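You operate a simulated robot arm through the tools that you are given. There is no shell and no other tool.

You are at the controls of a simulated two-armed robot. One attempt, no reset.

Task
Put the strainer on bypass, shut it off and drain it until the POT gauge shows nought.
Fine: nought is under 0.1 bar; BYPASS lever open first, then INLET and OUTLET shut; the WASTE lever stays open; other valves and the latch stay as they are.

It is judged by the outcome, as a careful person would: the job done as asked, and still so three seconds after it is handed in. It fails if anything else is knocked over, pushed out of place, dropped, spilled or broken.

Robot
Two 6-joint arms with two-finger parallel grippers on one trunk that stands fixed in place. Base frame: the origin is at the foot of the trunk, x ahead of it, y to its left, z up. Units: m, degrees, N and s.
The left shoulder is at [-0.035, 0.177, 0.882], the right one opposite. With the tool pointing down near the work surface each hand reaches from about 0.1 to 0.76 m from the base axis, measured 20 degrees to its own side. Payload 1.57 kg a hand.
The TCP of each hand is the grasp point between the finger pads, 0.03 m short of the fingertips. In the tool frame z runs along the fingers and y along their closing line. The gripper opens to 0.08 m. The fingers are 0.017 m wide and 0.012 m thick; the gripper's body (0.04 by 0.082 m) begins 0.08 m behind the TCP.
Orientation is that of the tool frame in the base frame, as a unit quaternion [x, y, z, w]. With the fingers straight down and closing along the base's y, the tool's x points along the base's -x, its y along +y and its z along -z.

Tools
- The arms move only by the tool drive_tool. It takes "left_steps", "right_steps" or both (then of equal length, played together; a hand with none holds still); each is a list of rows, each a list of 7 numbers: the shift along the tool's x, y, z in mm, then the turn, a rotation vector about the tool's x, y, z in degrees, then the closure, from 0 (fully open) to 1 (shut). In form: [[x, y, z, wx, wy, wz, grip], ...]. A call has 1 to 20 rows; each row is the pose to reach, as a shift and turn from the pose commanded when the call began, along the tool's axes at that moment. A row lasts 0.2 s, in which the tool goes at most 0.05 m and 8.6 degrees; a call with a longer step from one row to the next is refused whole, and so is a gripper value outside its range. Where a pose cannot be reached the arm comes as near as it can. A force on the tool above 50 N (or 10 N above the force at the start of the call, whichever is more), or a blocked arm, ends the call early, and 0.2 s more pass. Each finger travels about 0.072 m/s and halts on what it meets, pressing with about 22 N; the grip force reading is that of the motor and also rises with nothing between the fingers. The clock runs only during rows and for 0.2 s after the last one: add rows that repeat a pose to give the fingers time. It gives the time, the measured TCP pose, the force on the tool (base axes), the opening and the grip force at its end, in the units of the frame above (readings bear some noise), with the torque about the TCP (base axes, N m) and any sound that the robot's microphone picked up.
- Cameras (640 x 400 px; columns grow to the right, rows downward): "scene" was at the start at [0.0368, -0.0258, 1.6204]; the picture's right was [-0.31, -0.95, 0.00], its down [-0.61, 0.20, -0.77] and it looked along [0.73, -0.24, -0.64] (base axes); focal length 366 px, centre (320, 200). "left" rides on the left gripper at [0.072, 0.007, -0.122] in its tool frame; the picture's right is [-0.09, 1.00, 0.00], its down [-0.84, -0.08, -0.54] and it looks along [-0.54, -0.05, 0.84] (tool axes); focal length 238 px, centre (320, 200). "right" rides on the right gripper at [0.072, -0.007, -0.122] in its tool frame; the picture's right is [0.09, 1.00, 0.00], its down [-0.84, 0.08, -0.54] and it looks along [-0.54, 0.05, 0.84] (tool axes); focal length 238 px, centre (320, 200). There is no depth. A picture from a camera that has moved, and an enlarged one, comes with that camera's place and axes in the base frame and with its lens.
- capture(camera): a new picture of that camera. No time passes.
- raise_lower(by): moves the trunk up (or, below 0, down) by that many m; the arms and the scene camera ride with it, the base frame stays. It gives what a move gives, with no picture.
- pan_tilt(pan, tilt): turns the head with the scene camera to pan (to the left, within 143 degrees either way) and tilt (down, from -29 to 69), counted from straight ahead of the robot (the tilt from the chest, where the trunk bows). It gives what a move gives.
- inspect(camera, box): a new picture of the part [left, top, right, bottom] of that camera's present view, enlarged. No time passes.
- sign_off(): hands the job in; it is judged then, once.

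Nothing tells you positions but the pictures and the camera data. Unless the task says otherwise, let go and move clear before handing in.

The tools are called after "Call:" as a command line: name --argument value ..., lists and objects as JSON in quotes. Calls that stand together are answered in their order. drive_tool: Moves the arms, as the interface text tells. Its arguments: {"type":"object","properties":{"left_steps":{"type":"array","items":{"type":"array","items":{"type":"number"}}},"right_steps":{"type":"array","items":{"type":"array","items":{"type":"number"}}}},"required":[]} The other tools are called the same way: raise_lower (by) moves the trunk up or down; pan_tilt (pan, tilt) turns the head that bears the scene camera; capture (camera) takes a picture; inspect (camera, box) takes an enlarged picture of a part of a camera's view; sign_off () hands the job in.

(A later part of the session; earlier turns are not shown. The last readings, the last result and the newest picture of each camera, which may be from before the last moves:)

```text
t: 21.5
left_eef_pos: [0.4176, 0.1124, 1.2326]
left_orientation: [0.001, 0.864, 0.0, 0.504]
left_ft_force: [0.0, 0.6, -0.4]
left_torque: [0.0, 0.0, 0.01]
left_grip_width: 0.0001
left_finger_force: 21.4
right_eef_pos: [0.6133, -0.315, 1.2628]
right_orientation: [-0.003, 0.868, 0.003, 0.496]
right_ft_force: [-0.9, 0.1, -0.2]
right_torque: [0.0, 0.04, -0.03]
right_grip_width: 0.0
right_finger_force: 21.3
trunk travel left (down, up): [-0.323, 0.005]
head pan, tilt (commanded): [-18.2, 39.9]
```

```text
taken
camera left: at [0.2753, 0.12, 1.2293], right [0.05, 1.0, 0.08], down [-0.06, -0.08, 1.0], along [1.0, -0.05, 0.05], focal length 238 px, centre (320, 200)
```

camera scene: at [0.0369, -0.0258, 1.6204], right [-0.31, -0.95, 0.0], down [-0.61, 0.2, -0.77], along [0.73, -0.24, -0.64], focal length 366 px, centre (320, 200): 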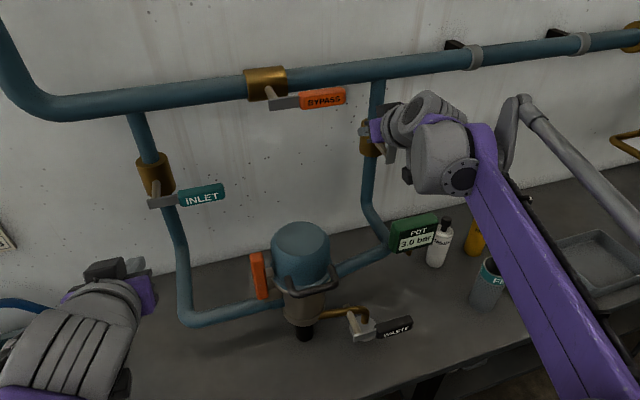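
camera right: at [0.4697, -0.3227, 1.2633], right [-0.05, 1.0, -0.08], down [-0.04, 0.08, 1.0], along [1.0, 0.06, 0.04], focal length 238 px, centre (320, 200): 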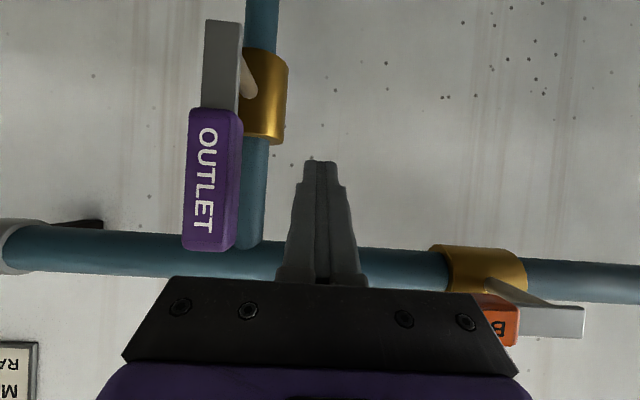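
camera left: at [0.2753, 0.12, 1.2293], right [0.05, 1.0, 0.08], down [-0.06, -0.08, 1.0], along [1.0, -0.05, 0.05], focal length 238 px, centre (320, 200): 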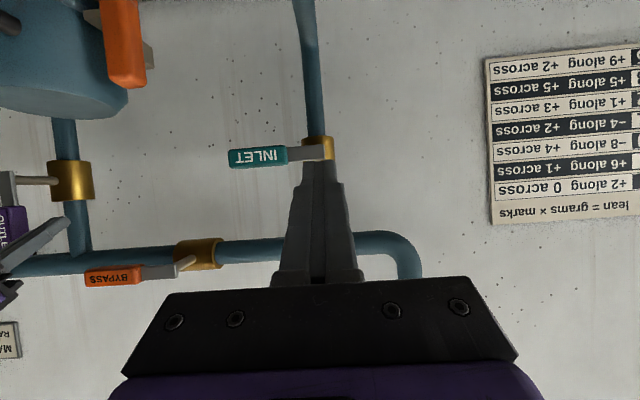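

INLET and BYPASS are both as wanted; gauge still 3.0 bar. Now I push the OUTLET lever gently towards -y.

Call:
drive_tool --right_steps '[[0, -12, 0, 0, 0, 0, 1], [0, -24, 0, 0, 0, 0, 1], [0, -35, 0, 0, 0, 0, 1], [0, -43, 0, 0, 0, 0, 1], [0, -50, 0, 0, 0, 0, 1], [-1, -57, -0.5, 0, 0, 0, 1]]'

Call:
capture --camera "right"

```text
t: 22.9
left_eef_pos: [0.4184, 0.1129, 1.2323]
left_orientation: [0.001, 0.864, -0.001, 0.503]
left_ft_force: [0.7, 0.0, -0.8]
left_torque: [-0.02, -0.01, -0.01]
left_grip_width: 0.0
left_finger_force: 21.0
right_eef_pos: [0.6115, -0.3694, 1.2652]
right_orientation: [-0.004, 0.869, 0.002, 0.495]
right_ft_force: [0.9, 4.7, 0.4]
right_torque: [0.14, -0.02, 0.17]
right_grip_width: 0.0
right_finger_force: 21.1
trunk travel left (down, up): [-0.323, 0.005]
head pan, tilt (commanded): [-18.2, 39.9]
```

```text
taken
camera right: at [0.4697, -0.3779, 1.2654], right [-0.05, 1.0, -0.08], down [-0.04, 0.08, 1.0], along [1.0, 0.06, 0.04], focal length 238 px, centre (320, 200)
```

right: 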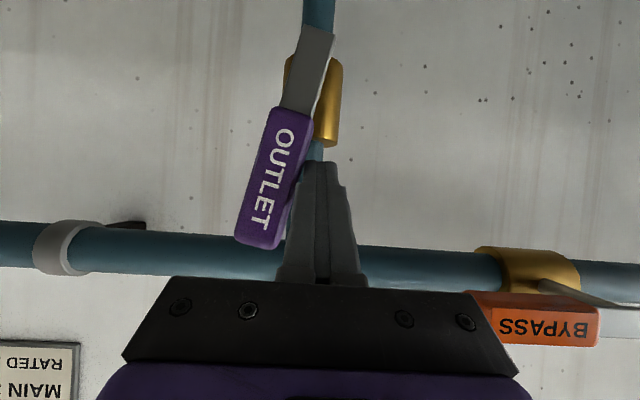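

OUTLET yields too (about 15°). I continue with the same arc as for INLET.

Call:
drive_tool --right_steps '[[-0.3, -8, -0.1, 0, 0, 0, 1], [0, -15.9, 0, 0, 0, 0, 1], [1.3, -23, 0.8, 0, 0, 0, 1], [3, -30, 1.8, 0, 0, 0, 1], [5.4, -37, 3.1, 0, 0, 0, 1], [8, -43.6, 4.6, 0, 0, 0, 1], [11.3, -49.8, 6.5, 0, 0, 0, 1], [14.8, -55.7, 8.6, 0, 0, 0, 1], [19.1, -61.2, 11, 0, 0, 0, 1], [23.5, -66.4, 13.6, 0, 0, 0, 1]]'

Call:
capture --camera "right"

Call:
capture --camera "scene"

```text
t: 25.1
left_eef_pos: [0.4176, 0.1131, 1.2332]
left_orientation: [0.001, 0.864, -0.001, 0.503]
left_ft_force: [0.2, -0.2, 0.4]
left_torque: [0.0, -0.02, 0.0]
left_grip_width: 0.0001
left_finger_force: 21.2
right_eef_pos: [0.6124, -0.4376, 1.2372]
right_orientation: [-0.003, 0.869, 0.002, 0.495]
right_ft_force: [2.6, 4.8, 0.9]
right_torque: [0.1, -0.1, 0.13]
right_grip_width: 0.0
right_finger_force: 21.0
trunk travel left (down, up): [-0.323, 0.005]
head pan, tilt (commanded): [-18.2, 39.9]
```

```text
taken
camera right: at [0.4699, -0.4454, 1.2383], right [-0.05, 1.0, -0.08], down [-0.04, 0.08, 1.0], along [1.0, 0.06, 0.04], focal length 238 px, centre (320, 200)
```

right: 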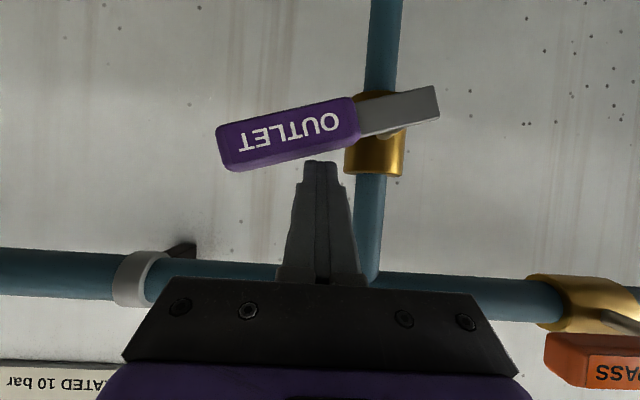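

```text
taken
camera scene: at [0.0371, -0.0249, 1.6205], right [-0.31, -0.95, 0.0], down [-0.61, 0.2, -0.77], along [0.73, -0.24, -0.64], focal length 366 px, centre (320, 200)
```

scene: 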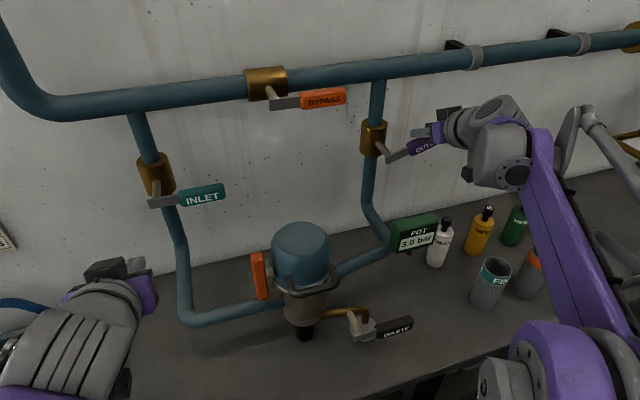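

OUTLET is at about 73°. I press it down to its stop.

Call:
drive_tool --right_steps '[[3.5, -4.6, 2, 0, 0, 0, 1], [7.3, -8.6, 4.2, 0, 0, 0, 1], [12.1, -12.6, 7, 0, 0, 0, 1], [16.8, -15, 9.7, 0, 0, 0, 1], [21.7, -16, 12.5, 0, 0, 0, 1], [25.1, -16, 14.5, 0, 0, 0, 1], [28.6, -16, 16.5, 0, 0, 0, 1]]'

Call:
capture --camera "right"

Call:
capture --camera "scene"

```text
t: 26.6
left_eef_pos: [0.417, 0.1143, 1.2326]
left_orientation: [0.001, 0.864, -0.001, 0.503]
left_ft_force: [0.4, 0.0, 1.4]
left_torque: [0.03, 0.0, 0.01]
left_grip_width: 0.0
left_finger_force: 22.0
right_eef_pos: [0.6126, -0.4536, 1.2156]
right_orientation: [0.002, 0.865, 0.0, 0.501]
right_ft_force: [12.8, 0.4, 28.1]
right_torque: [0.19, -0.87, 0.42]
right_grip_width: 0.0
right_finger_force: 21.1
trunk travel left (down, up): [-0.323, 0.005]
head pan, tilt (commanded): [-18.2, 39.9]
stopped in row 7 (right hand): the force on the tool passed its limit at 55 N (the readings are from after the stop); the commanded pose is now the measured one
```

```text
taken
camera right: at [0.4705, -0.4604, 1.2131], right [-0.04, 1.0, -0.08], down [-0.06, 0.07, 1.0], along [1.0, 0.05, 0.05], focal length 238 px, centre (320, 200)
```

right: 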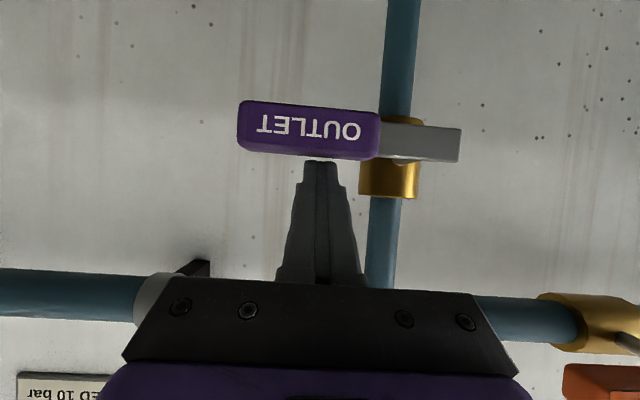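

```text
taken
camera scene: at [0.0354, -0.0239, 1.6205], right [-0.31, -0.95, 0.0], down [-0.61, 0.2, -0.77], along [0.73, -0.24, -0.64], focal length 366 px, centre (320, 200)
```

scene: 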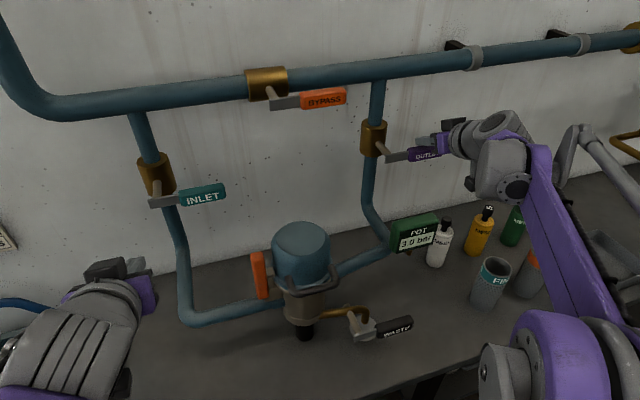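

OUTLET is horizontal and at its stop (shut). I back the right hand off and retreat, then see whether the gauge moves.

Call:
drive_tool --right_steps '[[-8.7, 0, -5, 0, 0, 0, 1], [-17.3, 0, -10, 0, 0, 0, 1], [0.1, 0, -40.3, 0, 0, 0, 1], [20, 0, -75, 0, 0, 0, 1], [40, 0, -109.7, 0, 0, 0, 1], [60, 0, -144.4, 0, 0, 0, 1], [79.8, 0, -179, 0, 0, 0, 1], [90, 0, -197, 0, 0, 0, 1]]'

Call:
capture --camera "scene"

Call:
inspect --camera "scene" --box '[240, 200, 440, 350]'

Call:
inspect --camera "scene" --box '[340, 100, 460, 190]'

```text
t: 28.4
left_eef_pos: [0.417, 0.1124, 1.2319]
left_orientation: [0.002, 0.864, -0.001, 0.503]
left_ft_force: [-0.3, 0.4, -0.9]
left_torque: [0.01, 0.01, 0.01]
left_grip_width: 0.0002
left_finger_force: 21.2
right_eef_pos: [0.3963, -0.4551, 1.2338]
right_orientation: [0.0, 0.866, 0.001, 0.499]
right_ft_force: [0.6, 0.6, -0.6]
right_torque: [-0.02, -0.02, 0.01]
right_grip_width: 0.0
right_finger_force: 21.6
trunk travel left (down, up): [-0.323, 0.005]
head pan, tilt (commanded): [-18.2, 39.9]
```

```text
taken
camera scene: at [0.0366, -0.0257, 1.6205], right [-0.31, -0.95, 0.0], down [-0.61, 0.2, -0.77], along [0.73, -0.24, -0.64], focal length 366 px, centre (320, 200)
```

scene: 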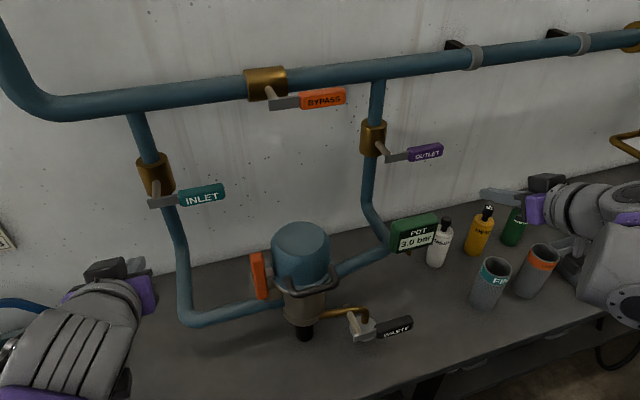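

```text
2.67 times, centred on (340, 275) of scene
camera zoom: at [0.0366, -0.0257, 1.6205], right [-0.31, -0.95, 0.0], down [-0.61, 0.2, -0.77], along [0.73, -0.24, -0.64], focal length 977 px, centre (267, 0)
```

zoom: 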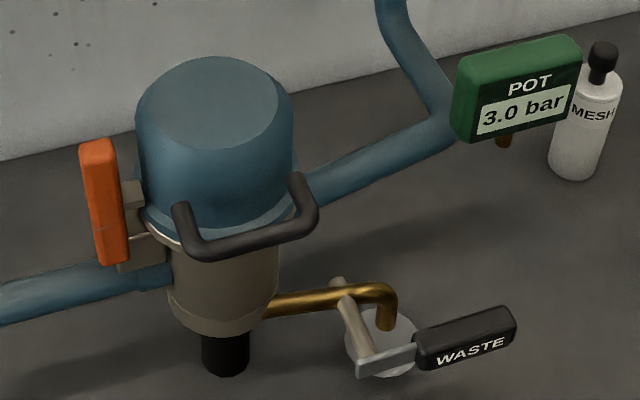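

```text
4.44 times, centred on (400, 145) of scene
camera zoom: at [0.0366, -0.0257, 1.6205], right [-0.31, -0.95, 0.0], down [-0.61, 0.2, -0.77], along [0.73, -0.24, -0.64], focal length 1628 px, centre (-36, 444)
```

zoom: 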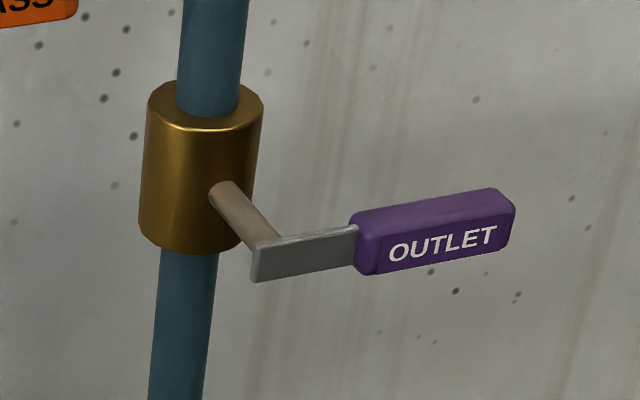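

BYPASS open, INLET and OUTLET shut, and the gauge holds at 3.0 bar, so WASTE seems still shut. I triangulate its lever from (0.387, -0.217) to (0.387, -0.349) at z ≈ 0.917. I bring the right hand back to pointing down above it, which also gives the gauge more time to show any change.

Call:
drive_tool --right_steps '[[0, 18, 0, 0, 7.5, 0, 0.3], [0, 36, 0, 0, 15, 0, 0.3], [0, 54, 0, 0, 22.5, 0, 0.3], [0, 72, 0, 0, 30, 0, 0.3], [0, 90, 0, 0, 37.5, 0, 0.3], [0, 108, 0, 0, 45, 0, 0.3], [0, 126, 0, 0, 52.5, 0, 0.3], [0, 145, 0, 0, 60, 0, 0.3]]'

Call:
capture --camera "right"

Call:
capture --camera "scene"

```text
t: 30.2
left_eef_pos: [0.4181, 0.1131, 1.2321]
left_orientation: [0.002, 0.864, -0.001, 0.503]
left_ft_force: [0.7, 0.0, 0.6]
left_torque: [0.02, 0.03, -0.03]
left_grip_width: 0.0
left_finger_force: 21.3
right_eef_pos: [0.3981, -0.3083, 1.2339]
right_orientation: [0.0, 1.0, 0.0, -0.002]
right_ft_force: [0.5, 0.4, 0.3]
right_torque: [-0.01, 0.03, -0.01]
right_grip_width: 0.056
right_finger_force: 0.0
trunk travel left (down, up): [-0.323, 0.005]
head pan, tilt (commanded): [-18.2, 39.9]
```

```text
taken
camera right: at [0.326, -0.317, 1.3553], right [-0.09, 1.0, 0.0], down [0.84, 0.08, 0.54], along [0.54, 0.05, -0.84], focal length 238 px, centre (320, 200)
```

right: 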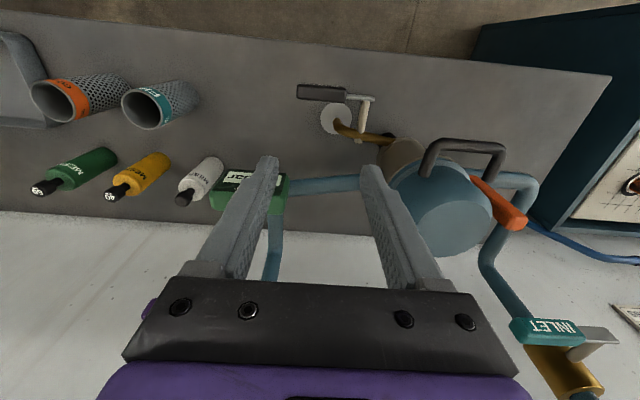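

```text
taken
camera scene: at [0.0378, -0.0254, 1.6205], right [-0.31, -0.95, 0.0], down [-0.61, 0.2, -0.77], along [0.73, -0.24, -0.64], focal length 366 px, centre (320, 200)
```

scene: 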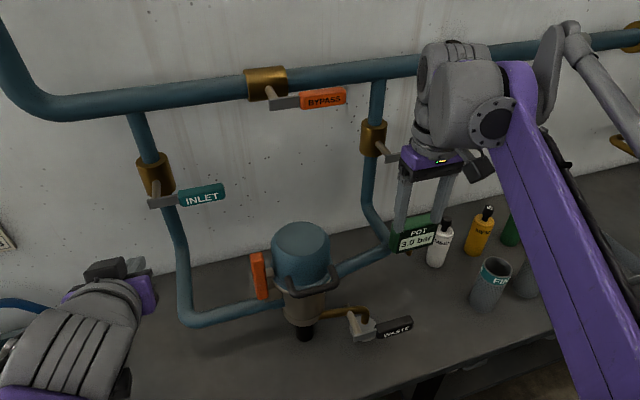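

The gauge is still at 3.0 bar; WASTE must be opened. I enlarge the WASTE lever for its exact position and thickness.

Call:
inspect --camera "right" --box '[270, 60, 430, 160]'

Call:
inspect --camera "scene" --box '[320, 290, 420, 360]'

```text
4.00 times, centred on (350, 110) of right
camera zoom: at [0.326, -0.317, 1.3553], right [-0.09, 1.0, 0.0], down [0.84, 0.08, 0.54], along [0.54, 0.05, -0.84], focal length 953 px, centre (200, 560)
```

zoom: 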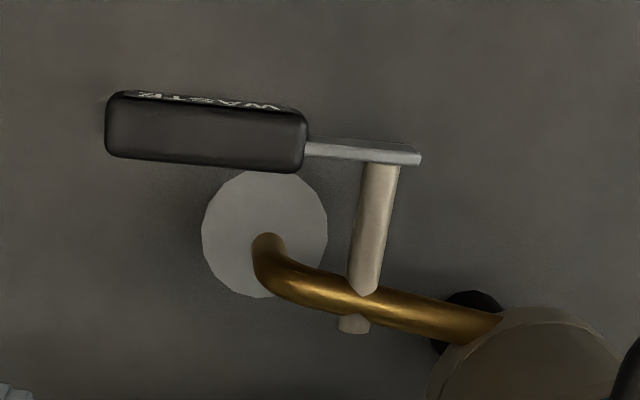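

```text
5.71 times, centred on (370, 325) of scene
camera zoom: at [0.0378, -0.0254, 1.6205], right [-0.31, -0.95, 0.0], down [-0.61, 0.2, -0.77], along [0.73, -0.24, -0.64], focal length 2093 px, centre (34, -514)
```

zoom: 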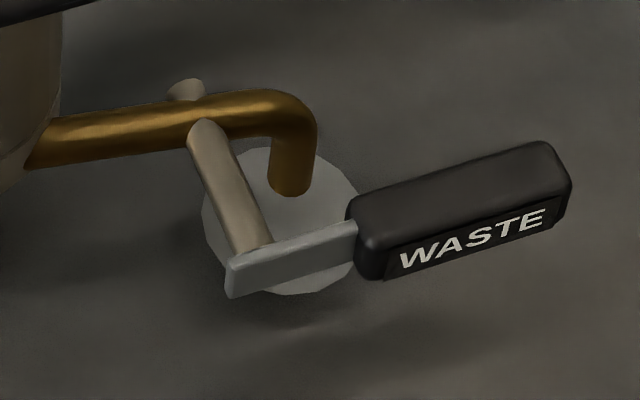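

The WASTE grip spans x ≈ 0.381–0.406, y ≈ -0.267 to -0.35 at z ≈ 0.915. I'll take it between the fingers from above and swing it up, so I turn the right hand 90° about its own axis to make it close along x.

Call:
drive_tool --right_steps '[[0, 0, 0, 0, 0, -8.2, 0.3], [0, 0, 0, 0, 0, -16.4, 0.3], [0, 0, 0, 0, 0, -24.6, 0.3], [0, 0, 0, 0, 0, -32.8, 0.3], [0, 0, 0, 0, 0, -41, 0.3], [0, 0, 0, 0, 0, -49.2, 0.3], [0, 0, 0, 0, 0, -57.4, 0.3], [0, 0, 0, 0, 0, -65.6, 0.3], [0, 0, 0, 0, 0, -73.8, 0.3], [0, 0, 0, 0, 0, -82, 0.3], [4, 0, 0, 0, 0, -90, 0.3]]'

Call:
capture --camera "right"

Call:
capture --camera "scene"

```text
t: 32.6
left_eef_pos: [0.418, 0.1125, 1.2321]
left_orientation: [0.001, 0.864, 0.0, 0.503]
left_ft_force: [-0.5, 0.0, 0.4]
left_torque: [0.01, -0.03, 0.02]
left_grip_width: 0.0
left_finger_force: 20.9
right_eef_pos: [0.3939, -0.3098, 1.2329]
right_orientation: [0.708, -0.706, -0.002, 0.0]
right_ft_force: [-0.5, -0.5, 0.4]
right_torque: [0.01, 0.01, 0.0]
right_grip_width: 0.0558
right_finger_force: 0.0
trunk travel left (down, up): [-0.323, 0.005]
head pan, tilt (commanded): [-18.2, 39.9]
```

```text
taken
camera right: at [0.3996, -0.3827, 1.3549], right [-1.0, -0.09, 0.0], down [-0.08, 0.84, 0.54], along [-0.05, 0.54, -0.84], focal length 238 px, centre (320, 200)
```

right: 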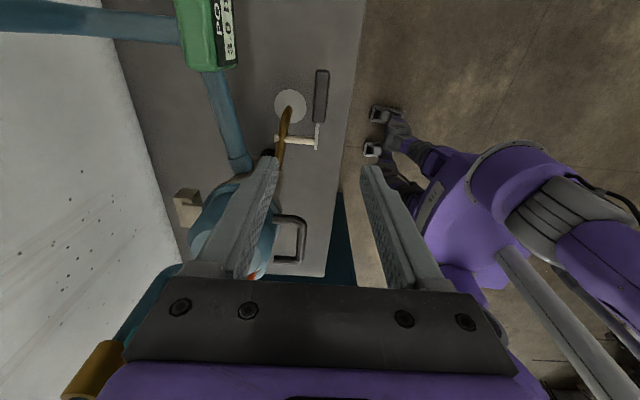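

```text
taken
camera scene: at [0.0366, -0.0257, 1.6204], right [-0.31, -0.95, 0.0], down [-0.61, 0.2, -0.77], along [0.73, -0.24, -0.64], focal length 366 px, centre (320, 200)
```

scene: 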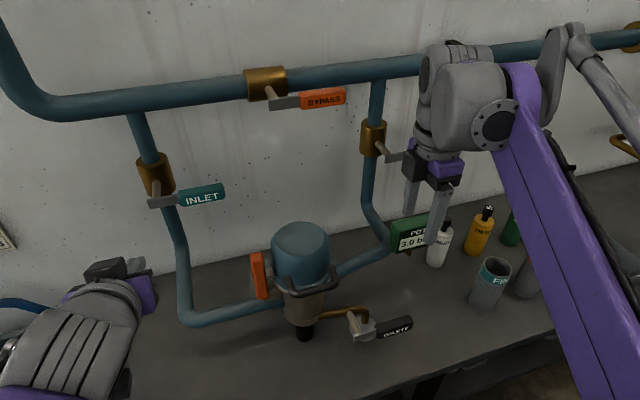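

The lever lies centred between the open fingers (x ≈ 0.392). I descend first to just above it and check.

Call:
drive_tool --right_steps '[[0, 0, 40, 0, 0, 0, 0.3], [0, 0, 80, 0, 0, 0, 0.3], [0, 0, 120, 0, 0, 0, 0.3], [0, 0, 160, 0, 0, 0, 0.3], [0, 0, 200, 0, 0, 0, 0.3], [0, 0, 230, 0, 0, 0, 0.3]]'

Call:
capture --camera "right"

Call:
capture --camera "scene"

```text
t: 34.0
left_eef_pos: [0.4179, 0.1116, 1.2324]
left_orientation: [0.002, 0.864, -0.001, 0.503]
left_ft_force: [0.1, 0.2, -0.6]
left_torque: [-0.02, 0.01, -0.02]
left_grip_width: 0.0002
left_finger_force: 21.6
right_eef_pos: [0.3922, -0.3082, 1.0026]
right_orientation: [0.707, -0.707, -0.002, 0.0]
right_ft_force: [-0.1, 0.3, -0.5]
right_torque: [-0.02, -0.02, -0.01]
right_grip_width: 0.056
right_finger_force: 0.0
trunk travel left (down, up): [-0.323, 0.005]
head pan, tilt (commanded): [-18.2, 39.9]
```

```text
taken
camera right: at [0.3989, -0.3826, 1.1245], right [-1.0, -0.09, 0.0], down [-0.08, 0.84, 0.54], along [-0.05, 0.54, -0.84], focal length 238 px, centre (320, 200)
```

right: 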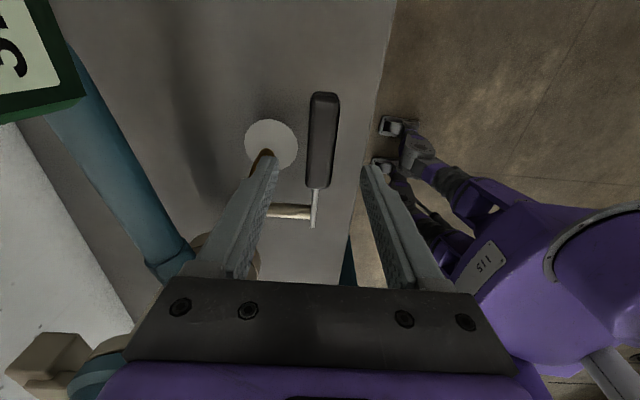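

```text
taken
camera scene: at [0.0372, -0.026, 1.6204], right [-0.31, -0.95, 0.0], down [-0.61, 0.2, -0.77], along [0.73, -0.24, -0.64], focal length 366 px, centre (320, 200)
```

scene: 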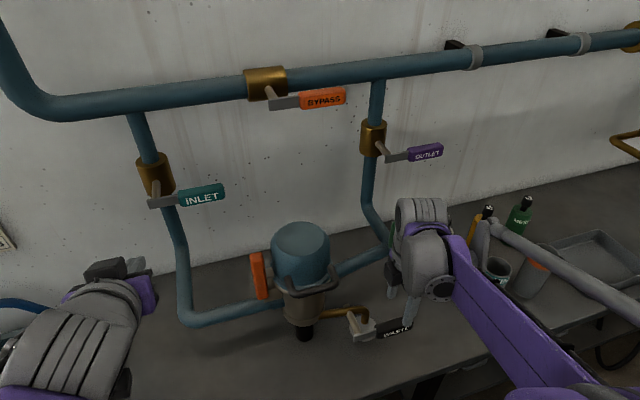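

The lever sits centred between the fingers with clear room around. I descend so the pads straddle the handle and close on it.

Call:
drive_tool --right_steps '[[0, 0, 30, 0, 0, 0, 0.3], [0, 0, 60, 0, 0, 0, 0.3], [0, 0, 85, 0, 0, 0, 0.3], [0, 0, 85, 0, 0, 0, 0.5], [0, 0, 85, 0, 0, 0, 0.8], [0, 0, 85, 0, 0, 0, 1], [0, 0, 85, 0, 0, 0, 1]]'

Call:
capture --camera "right"

Call:
capture --camera "scene"

```text
t: 35.6
left_eef_pos: [0.4178, 0.1127, 1.2316]
left_orientation: [0.002, 0.864, 0.0, 0.503]
left_ft_force: [0.1, -0.7, -0.2]
left_torque: [-0.02, -0.01, 0.03]
left_grip_width: 0.0
left_finger_force: 21.4
right_eef_pos: [0.3909, -0.3086, 0.919]
right_orientation: [-0.707, 0.707, 0.002, 0.0]
right_ft_force: [-4.0, 2.3, -7.9]
right_torque: [-0.53, -0.07, 0.18]
right_grip_width: 0.0238
right_finger_force: 35.8
trunk travel left (down, up): [-0.323, 0.005]
head pan, tilt (commanded): [-18.2, 39.9]
```

```text
taken
camera right: at [0.3978, -0.3818, 1.0404], right [-1.0, -0.09, 0.0], down [-0.08, 0.84, 0.54], along [-0.05, 0.54, -0.84], focal length 238 px, centre (320, 200)
```

right: 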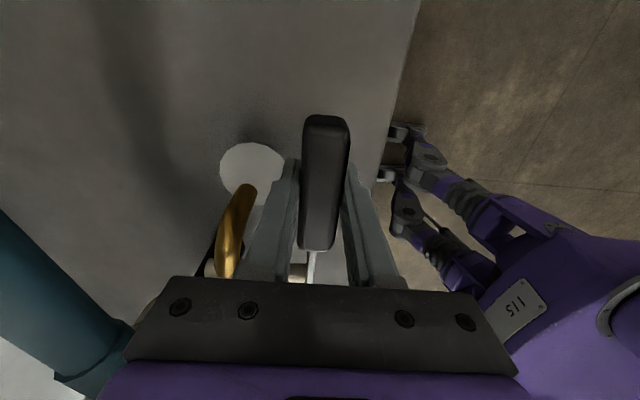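

```text
taken
camera scene: at [0.0367, -0.0258, 1.6204], right [-0.31, -0.95, 0.0], down [-0.61, 0.2, -0.77], along [0.73, -0.24, -0.64], focal length 366 px, centre (320, 200)
```

scene: 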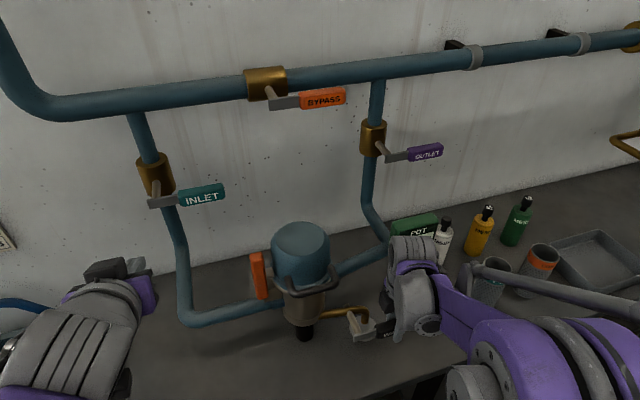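

The handle is gripped (23.8 mm between pads). I try a first small lift of about 20° about its hub to feel whether it opens upward.

Call:
drive_tool --right_steps '[[-0.5, 0, -7, 0, 0, 0, 1], [-1.9, 0, -13.9, 0, 0, 0, 1], [-3.8, 0, -20.7, 0, 0, 0, 1], [-6.2, 0, -27.3, 0, 0, 0, 1]]'

Call:
capture --camera "right"

Call:
capture --camera "scene"

```text
t: 36.6
left_eef_pos: [0.416, 0.1114, 1.2317]
left_orientation: [0.002, 0.864, 0.0, 0.503]
left_ft_force: [0.3, 0.2, -0.1]
left_torque: [-0.01, 0.0, 0.01]
left_grip_width: 0.0
left_finger_force: 21.6
right_eef_pos: [0.3921, -0.3057, 0.9464]
right_orientation: [-0.706, 0.708, 0.0, 0.0]
right_ft_force: [-9.7, -7.5, -12.8]
right_torque: [-1.0, -0.1, 0.23]
right_grip_width: 0.0239
right_finger_force: 35.7
trunk travel left (down, up): [-0.323, 0.005]
head pan, tilt (commanded): [-18.2, 39.9]
```

```text
taken
camera right: at [0.3977, -0.3781, 1.0677], right [-1.0, -0.09, 0.0], down [-0.08, 0.84, 0.54], along [-0.05, 0.54, -0.84], focal length 238 px, centre (320, 200)
```

right: 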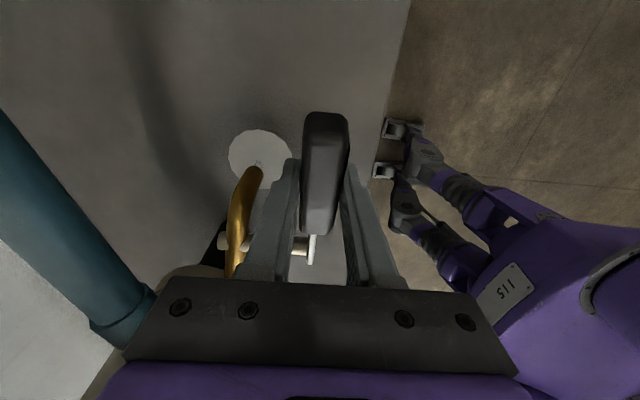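

```text
taken
camera scene: at [0.036, -0.0276, 1.6205], right [-0.31, -0.95, 0.0], down [-0.61, 0.2, -0.77], along [0.73, -0.24, -0.64], focal length 366 px, centre (320, 200)
```

scene: 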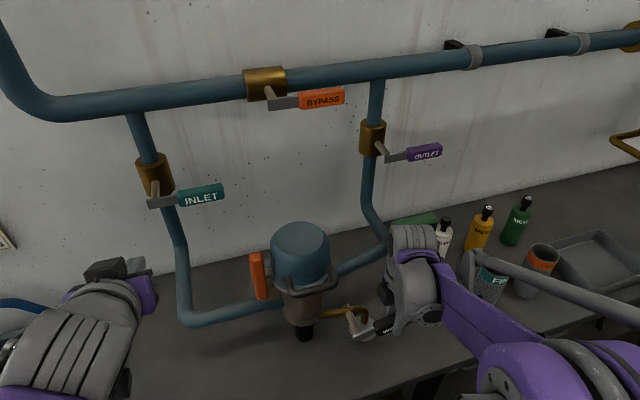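

The lever rises with the hand. I continue along the arc to about 60°, then check.

Call:
drive_tool --right_steps '[[-3.1, 0, -6.3, 0, 0, 0, 1], [-6.6, 0, -12.4, 0, 0, 0, 1], [-10.7, 0, -18, 0, 0, 0, 1], [-15.2, 0, -23.4, 0, 0, 0, 1], [-20.2, 0, -28.3, 0, 0, 0, 1], [-25.6, 0, -32.9, 0, 0, 0, 1], [-31.4, 0, -36.8, 0, 0, 0, 1], [-37.5, 0, -40.3, 0, 0, 0, 1]]'

Call:
capture --camera "right"

Call:
capture --camera "scene"

```text
t: 38.4
left_eef_pos: [0.4168, 0.1095, 1.2334]
left_orientation: [0.002, 0.864, 0.001, 0.504]
left_ft_force: [0.2, 0.5, 0.3]
left_torque: [-0.02, 0.02, 0.01]
left_grip_width: 0.0
left_finger_force: 21.7
right_eef_pos: [0.3904, -0.2677, 0.9857]
right_orientation: [-0.707, 0.708, 0.0, 0.0]
right_ft_force: [-13.0, -22.5, 0.8]
right_torque: [-1.03, -0.53, -0.27]
right_grip_width: 0.0237
right_finger_force: 36.1
trunk travel left (down, up): [-0.323, 0.005]
head pan, tilt (commanded): [-18.2, 39.9]
```

```text
taken
camera right: at [0.3977, -0.3414, 1.1078], right [-1.0, -0.09, 0.0], down [-0.08, 0.84, 0.54], along [-0.05, 0.54, -0.84], focal length 238 px, centre (320, 200)
```

right: 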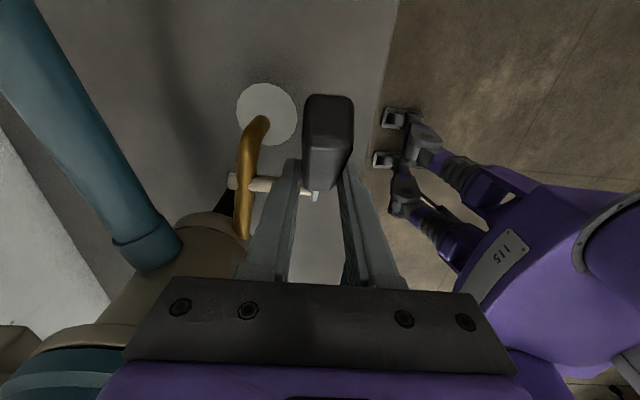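

```text
taken
camera scene: at [0.0347, -0.0291, 1.6205], right [-0.31, -0.95, 0.0], down [-0.61, 0.2, -0.77], along [0.73, -0.24, -0.64], focal length 366 px, centre (320, 200)
```

scene: 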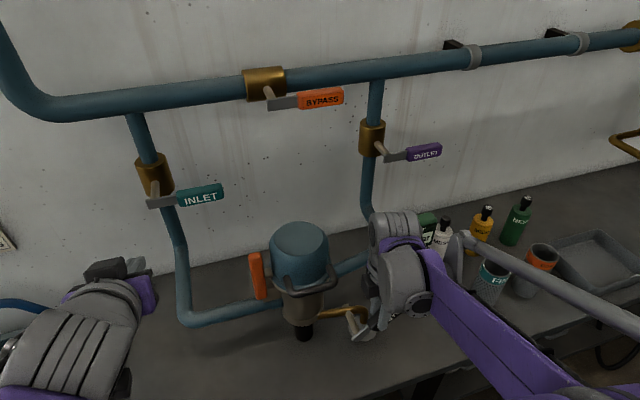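

The lever is at roughly 55–60° and the forces are rising a bit as it turns between the pads; the strainer's bail handle is also near on that side. I'll let go, lift straight off, and finish with a push from the right side, which keeps more distance.

Call:
drive_tool --right_steps '[[0, 0, 0, 0, 0, 0, 0.6], [0, 0, 0, 0, 0, 0, 0.3], [0, 0, 0, 0, 0, 0, 0.3], [0, 0, -35, 0, 0, 0, 0.3], [0, 0, -70, 0, 0, 0, 0.3], [0, 0, -100, 0, 0, 0, 0.3], [0, 0, -130, 0, 0, 0, 0.3], [40, 0, -140, 0, 0, 0, 0.6], [80, 0, -140, 0, 0, 0, 1]]'

Call:
capture --camera "right"

Call:
capture --camera "scene"

```text
t: 40.4
left_eef_pos: [0.4179, 0.1117, 1.2324]
left_orientation: [0.001, 0.864, 0.001, 0.503]
left_ft_force: [-0.5, 0.8, -0.6]
left_torque: [0.0, 0.02, 0.01]
left_grip_width: 0.0
left_finger_force: 21.1
right_eef_pos: [0.3935, -0.3475, 1.1262]
right_orientation: [0.707, -0.707, -0.001, 0.0]
right_ft_force: [-0.6, -0.2, -0.1]
right_torque: [0.02, 0.0, 0.0]
right_grip_width: 0.0
right_finger_force: 13.5
trunk travel left (down, up): [-0.323, 0.005]
head pan, tilt (commanded): [-18.2, 39.9]
```

```text
taken
camera right: at [0.3993, -0.4206, 1.2472], right [-1.0, -0.09, 0.0], down [-0.08, 0.84, 0.54], along [-0.05, 0.54, -0.84], focal length 238 px, centre (320, 200)
```

right: 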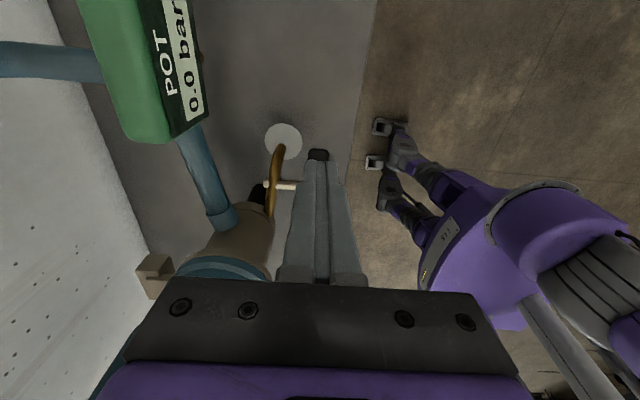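

```text
taken
camera scene: at [0.037, -0.0264, 1.6204], right [-0.31, -0.95, 0.0], down [-0.61, 0.2, -0.77], along [0.73, -0.24, -0.64], focal length 366 px, centre (320, 200)
```

scene: 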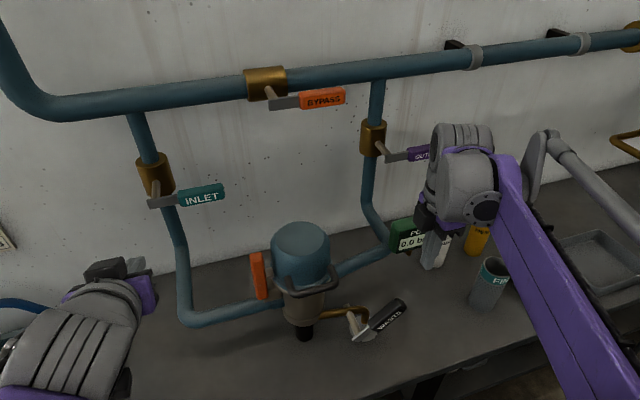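

The gauge already reads 0.0 bar. The WASTE lever stays where I left it but is only part way; I look closer to judge its angle before pushing it fully open.

Call:
inspect --camera "scene" --box '[320, 280, 420, 350]'

Call:
inspect --camera "right" --box '[220, 100, 380, 200]'

Call:
inspect --camera "scene" --box '[370, 200, 450, 260]'

Call:
capture --camera "left"

```text
5.71 times, centred on (370, 315) of scene
camera zoom: at [0.037, -0.0264, 1.6204], right [-0.31, -0.95, 0.0], down [-0.61, 0.2, -0.77], along [0.73, -0.24, -0.64], focal length 2093 px, centre (34, -457)
```

zoom: 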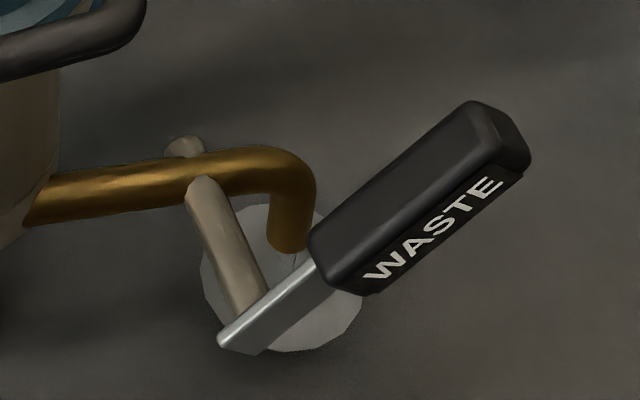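

```text
4.00 times, centred on (300, 150) of right
camera zoom: at [0.3993, -0.4206, 1.2472], right [-1.0, -0.09, 0.0], down [-0.08, 0.84, 0.54], along [-0.05, 0.54, -0.84], focal length 953 px, centre (400, 400)
```

zoom: 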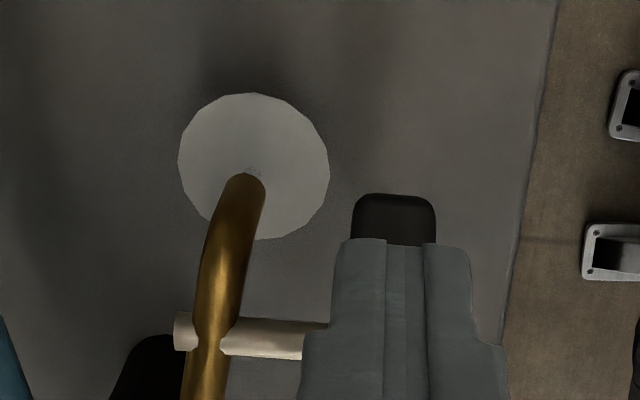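

```text
6.67 times, centred on (410, 230) of scene
camera zoom: at [0.037, -0.0264, 1.6204], right [-0.31, -0.95, 0.0], down [-0.61, 0.2, -0.77], along [0.73, -0.24, -0.64], focal length 2442 px, centre (-280, 0)
```

zoom: 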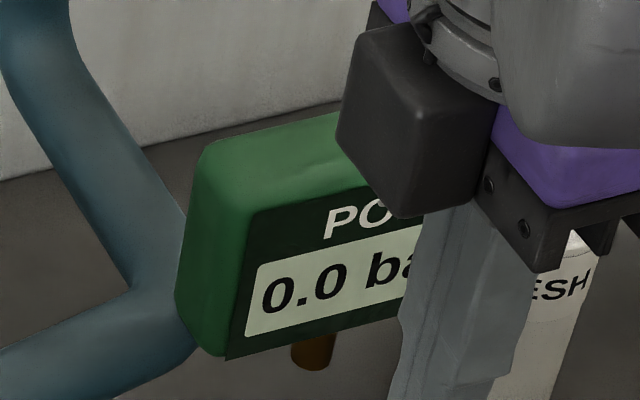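

```text
taken
camera left: at [0.2755, 0.1191, 1.2294], right [0.05, 1.0, 0.08], down [-0.06, -0.08, 1.0], along [1.0, -0.05, 0.05], focal length 238 px, centre (320, 200)
```

left: 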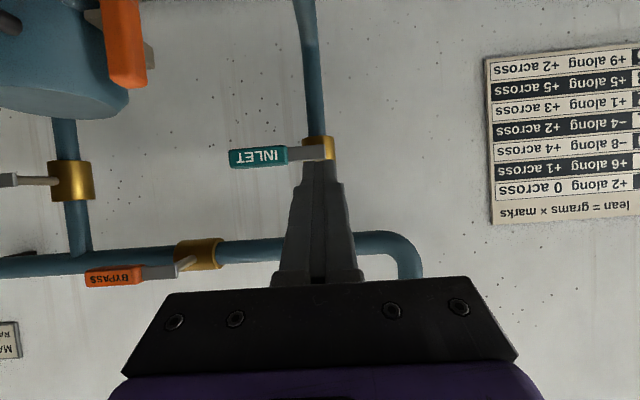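

The WASTE lever stands at only about 45°. With fingers shut as a vertical peg, I go down on its right-hand side (-y) and push it towards +y to stand it up.

Call:
drive_tool --right_steps '[[25, 0, 0, 0, 0, 0, 1], [25, 0, 40, 0, 0, 0, 1], [25, 0, 80, 0, 0, 0, 1], [25, 0, 115, 0, 0, 0, 1], [25, 0, 130, 0, 0, 0, 1], [12, 0, 130, 0, 0, 0, 1], [0, 0, 130, 0, 0, 0, 1], [-8, 0, 130, 0, 0, 0, 1], [-16, 0, 130, 0, 0, 0, 1], [-24, 0, 130, 0, 0, 0, 1], [-32, 0, 130, 0, 0, 0, 1], [-40, 0, 130, 0, 0, 0, 1]]'

Call:
capture --camera "right"

Call:
capture --camera "scene"

Call:
inspect --camera "scene" --box '[320, 260, 440, 350]'

```text
t: 42.9
left_eef_pos: [0.4165, 0.1123, 1.2321]
left_orientation: [0.001, 0.864, 0.0, 0.503]
left_ft_force: [0.9, 0.6, 0.6]
left_torque: [0.0, 0.0, -0.01]
left_grip_width: 0.0
left_finger_force: 21.5
right_eef_pos: [0.3918, -0.32, 0.9972]
right_orientation: [-0.705, 0.709, -0.003, -0.004]
right_ft_force: [-1.0, -17.2, 15.6]
right_torque: [0.28, 0.01, 0.04]
right_grip_width: 0.0
right_finger_force: 20.8
trunk travel left (down, up): [-0.323, 0.005]
head pan, tilt (commanded): [-18.2, 39.9]
stopped in row 12 (right hand): the force on the tool passed its limit at 59 N (the readings are from after the stop); the commanded pose is now the measured one
```

```text
taken
camera right: at [0.3979, -0.3911, 1.1202], right [-1.0, -0.09, 0.0], down [-0.07, 0.84, 0.53], along [-0.05, 0.53, -0.85], focal length 238 px, centre (320, 200)
```

right: 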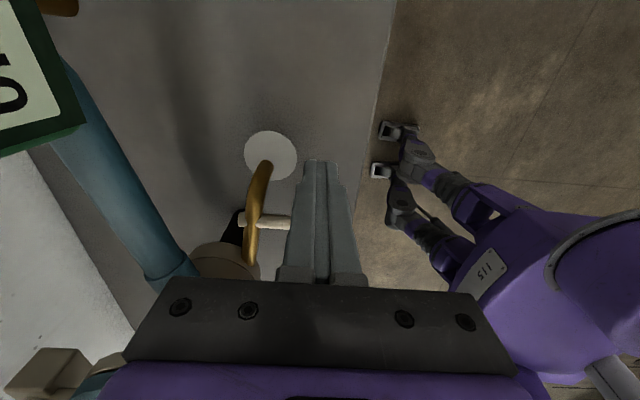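

```text
taken
camera scene: at [0.0358, -0.0262, 1.6204], right [-0.31, -0.95, 0.0], down [-0.61, 0.2, -0.77], along [0.73, -0.24, -0.64], focal length 366 px, centre (320, 200)
```

scene: 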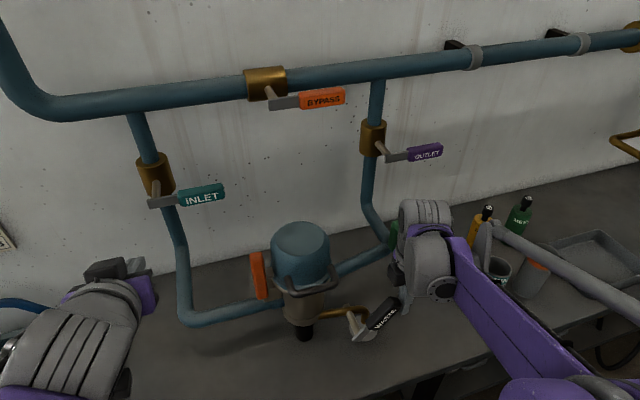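

```text
4.44 times, centred on (380, 305) of scene
camera zoom: at [0.0358, -0.0262, 1.6204], right [-0.31, -0.95, 0.0], down [-0.61, 0.2, -0.77], along [0.73, -0.24, -0.64], focal length 1628 px, centre (53, -267)
```

zoom: 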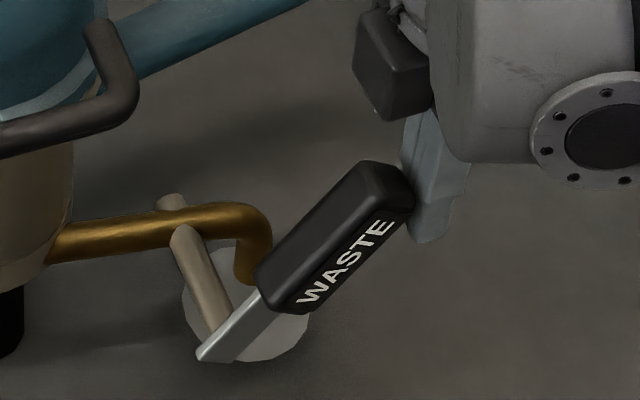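

The push jammed by friction: the peg pressed the lever's end corner straight sideways (force on lever +y and down). The lever must be carried along its arc, so I move the peg up and towards +y together, following the tip's path.

Call:
drive_tool --right_steps '[[-3, 0, -3, 0, 0, 0, 1], [-6.5, 0, -5.8, 0, 0, 0, 1], [-13, 0, -11, 0, 0, 0, 1], [-17.2, 0, -14.4, 0, 0, 0, 1], [-21.6, 0, -17.8, 0, 0, 0, 1], [-26.2, 0, -20.9, 0, 0, 0, 1], [-30.7, 0, -23.8, 0, 0, 0, 1]]'

Call:
inspect --camera "scene" --box '[320, 260, 440, 350]'

Call:
capture --camera "right"

```text
t: 44.5
left_eef_pos: [0.4181, 0.1107, 1.232]
left_orientation: [0.001, 0.864, 0.0, 0.504]
left_ft_force: [0.3, 0.5, 0.3]
left_torque: [-0.02, 0.04, 0.0]
left_grip_width: 0.0
left_finger_force: 21.5
right_eef_pos: [0.3937, -0.2857, 1.0215]
right_orientation: [-0.707, 0.708, -0.002, -0.002]
right_ft_force: [0.5, -1.3, -2.0]
right_torque: [0.01, -0.02, -0.04]
right_grip_width: 0.0
right_finger_force: 21.4
trunk travel left (down, up): [-0.323, 0.005]
head pan, tilt (commanded): [-18.2, 39.9]
```

```text
4.44 times, centred on (380, 305) of scene
camera zoom: at [0.0369, -0.026, 1.6204], right [-0.31, -0.95, 0.0], down [-0.61, 0.2, -0.77], along [0.73, -0.24, -0.64], focal length 1628 px, centre (53, -267)
```

zoom: 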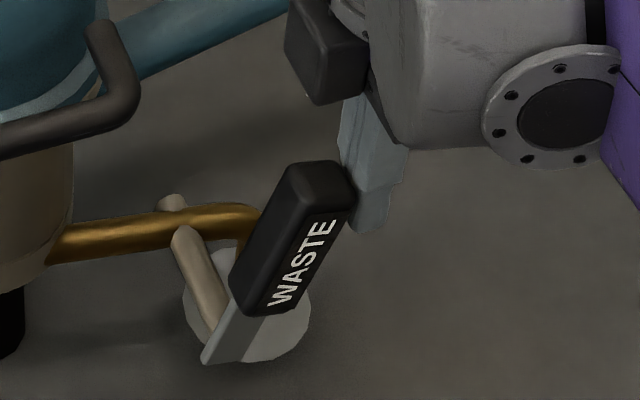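

```text
taken
camera right: at [0.3992, -0.3583, 1.1429], right [-1.0, -0.09, 0.0], down [-0.07, 0.84, 0.54], along [-0.05, 0.54, -0.84], focal length 238 px, centre (320, 200)
```

right: 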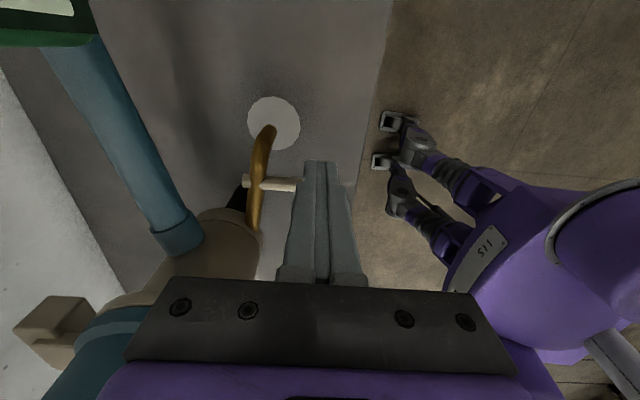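

That works: the lever is now at about 65°. I carry on along the arc until it stands upright against its stop.

Call:
drive_tool --right_steps '[[-5, 0, -2.6, 0, 0, 0, 1], [-10, 0, -5.2, 0, 0, 0, 1], [-15, 0, -7.5, 0, 0, 0, 1], [-20, 0, -9.5, 0, 0, 0, 1], [-25, 0, -11.3, 0, 0, 0, 1], [-30, 0, -12.9, 0, 0, 0, 1], [-35, 0, -14.3, 0, 0, 0, 1], [-40, 0, -15.4, 0, 0, 0, 1], [-45, 0, -16.2, 0, 0, 0, 1], [-50, 0, -17, 0, 0, 0, 1], [-55, 0, -17, 0, 0, 0, 1]]'

Call:
inspect --camera "scene" --box '[320, 240, 440, 350]'

Call:
capture --camera "right"

```text
t: 46.5
left_eef_pos: [0.4183, 0.1093, 1.2325]
left_orientation: [0.002, 0.864, 0.001, 0.503]
left_ft_force: [0.0, 1.1, -0.4]
left_torque: [-0.03, -0.01, -0.06]
left_grip_width: 0.0
left_finger_force: 21.3
right_eef_pos: [0.3915, -0.2509, 1.0352]
right_orientation: [-0.702, 0.712, -0.009, -0.011]
right_ft_force: [-2.5, -36.6, -10.4]
right_torque: [-0.12, -0.1, 0.08]
right_grip_width: 0.0
right_finger_force: 21.3
trunk travel left (down, up): [-0.323, 0.005]
head pan, tilt (commanded): [-18.2, 39.9]
stopped in row 10 (right hand): the force on the tool passed its limit at 54 N (the readings are from after the stop); the commanded pose is now the measured one
```

```text
3.64 times, centred on (380, 295) of scene
camera zoom: at [0.0376, -0.0285, 1.6203], right [-0.31, -0.95, 0.0], down [-0.61, 0.2, -0.77], along [0.73, -0.24, -0.64], focal length 1332 px, centre (102, -146)
```

zoom: 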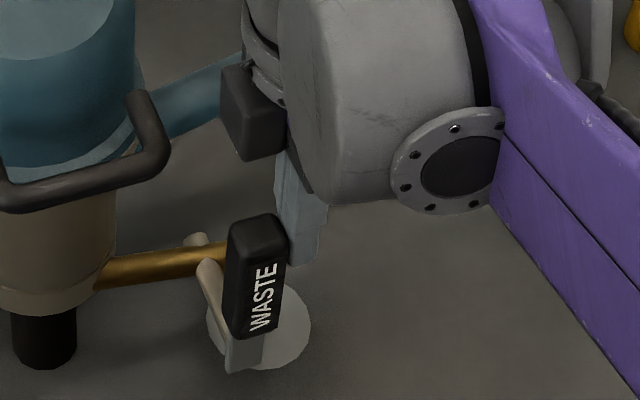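

```text
taken
camera right: at [0.3983, -0.3207, 1.1593], right [-1.0, -0.08, 0.01], down [-0.06, 0.85, 0.52], along [-0.05, 0.52, -0.85], focal length 238 px, centre (320, 200)
```

right: 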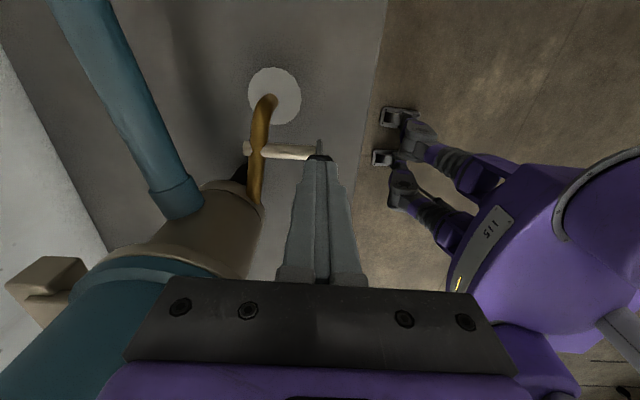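

The WASTE lever now stands upright against its stop. I back the peg off to the right, lift clear and retreat so that I can see everything.

Call:
drive_tool --right_steps '[[12, 0, 0, 0, 0, 0, 1], [35, 0, 0, 0, 0, 0, 1], [55, 0, -20, 0, 0, 0, 1], [60, 0, -60, 0, 0, 0, 1], [60, 0, -105, 0, 0, 0, 1], [60, 0, -150, 0, 0, 0, 1], [60, 0, -195, 0, 0, 0, 1], [75, 45, -210, 0, 0, 0, 1], [90, 90, -210, 0, 0, 0, 1], [105, 135, -210, 0, 0, 0, 1], [125, 170, -210, 0, 0, 0, 1]]'

Call:
capture --camera "scene"

Call:
inspect --camera "scene" --box '[320, 260, 440, 350]'

Call:
inspect --camera "scene" --box '[240, 190, 440, 320]'

```text
t: 49.0
left_eef_pos: [0.4168, 0.1122, 1.2325]
left_orientation: [0.001, 0.864, 0.0, 0.503]
left_ft_force: [0.0, -0.3, 0.4]
left_torque: [0.0, -0.02, -0.01]
left_grip_width: 0.0
left_finger_force: 21.7
right_eef_pos: [0.2192, -0.3646, 1.2499]
right_orientation: [-0.704, 0.71, -0.006, -0.007]
right_ft_force: [0.7, 0.4, 0.0]
right_torque: [-0.01, -0.03, 0.0]
right_grip_width: 0.0
right_finger_force: 21.3
trunk travel left (down, up): [-0.323, 0.005]
head pan, tilt (commanded): [-18.2, 39.9]
```

```text
taken
camera scene: at [0.0362, -0.0259, 1.6204], right [-0.31, -0.95, 0.0], down [-0.61, 0.2, -0.77], along [0.73, -0.24, -0.64], focal length 366 px, centre (320, 200)
```

scene: 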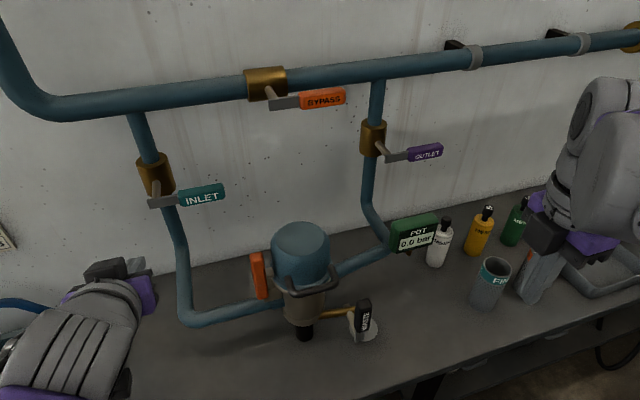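

```text
4.44 times, centred on (380, 305) of scene
camera zoom: at [0.0362, -0.0259, 1.6204], right [-0.31, -0.95, 0.0], down [-0.61, 0.2, -0.77], along [0.73, -0.24, -0.64], focal length 1628 px, centre (53, -267)
```

zoom: 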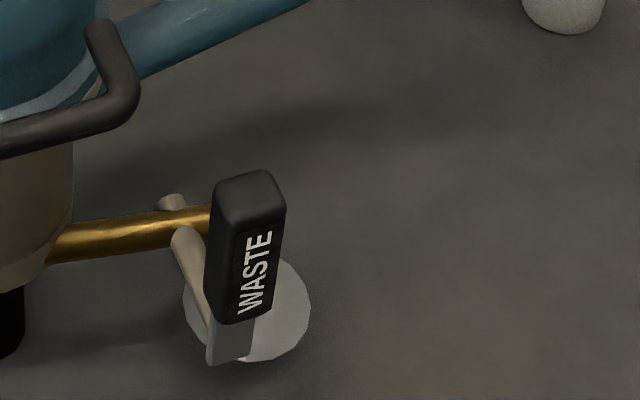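

```text
3.08 times, centred on (340, 255) of scene
camera zoom: at [0.0362, -0.0259, 1.6204], right [-0.31, -0.95, 0.0], down [-0.61, 0.2, -0.77], along [0.73, -0.24, -0.64], focal length 1127 px, centre (258, 31)
```

zoom: 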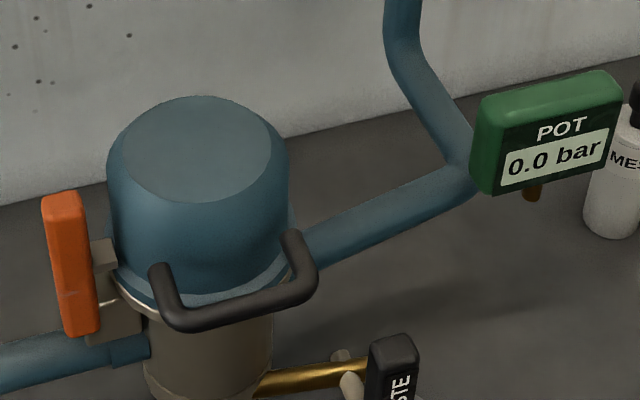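

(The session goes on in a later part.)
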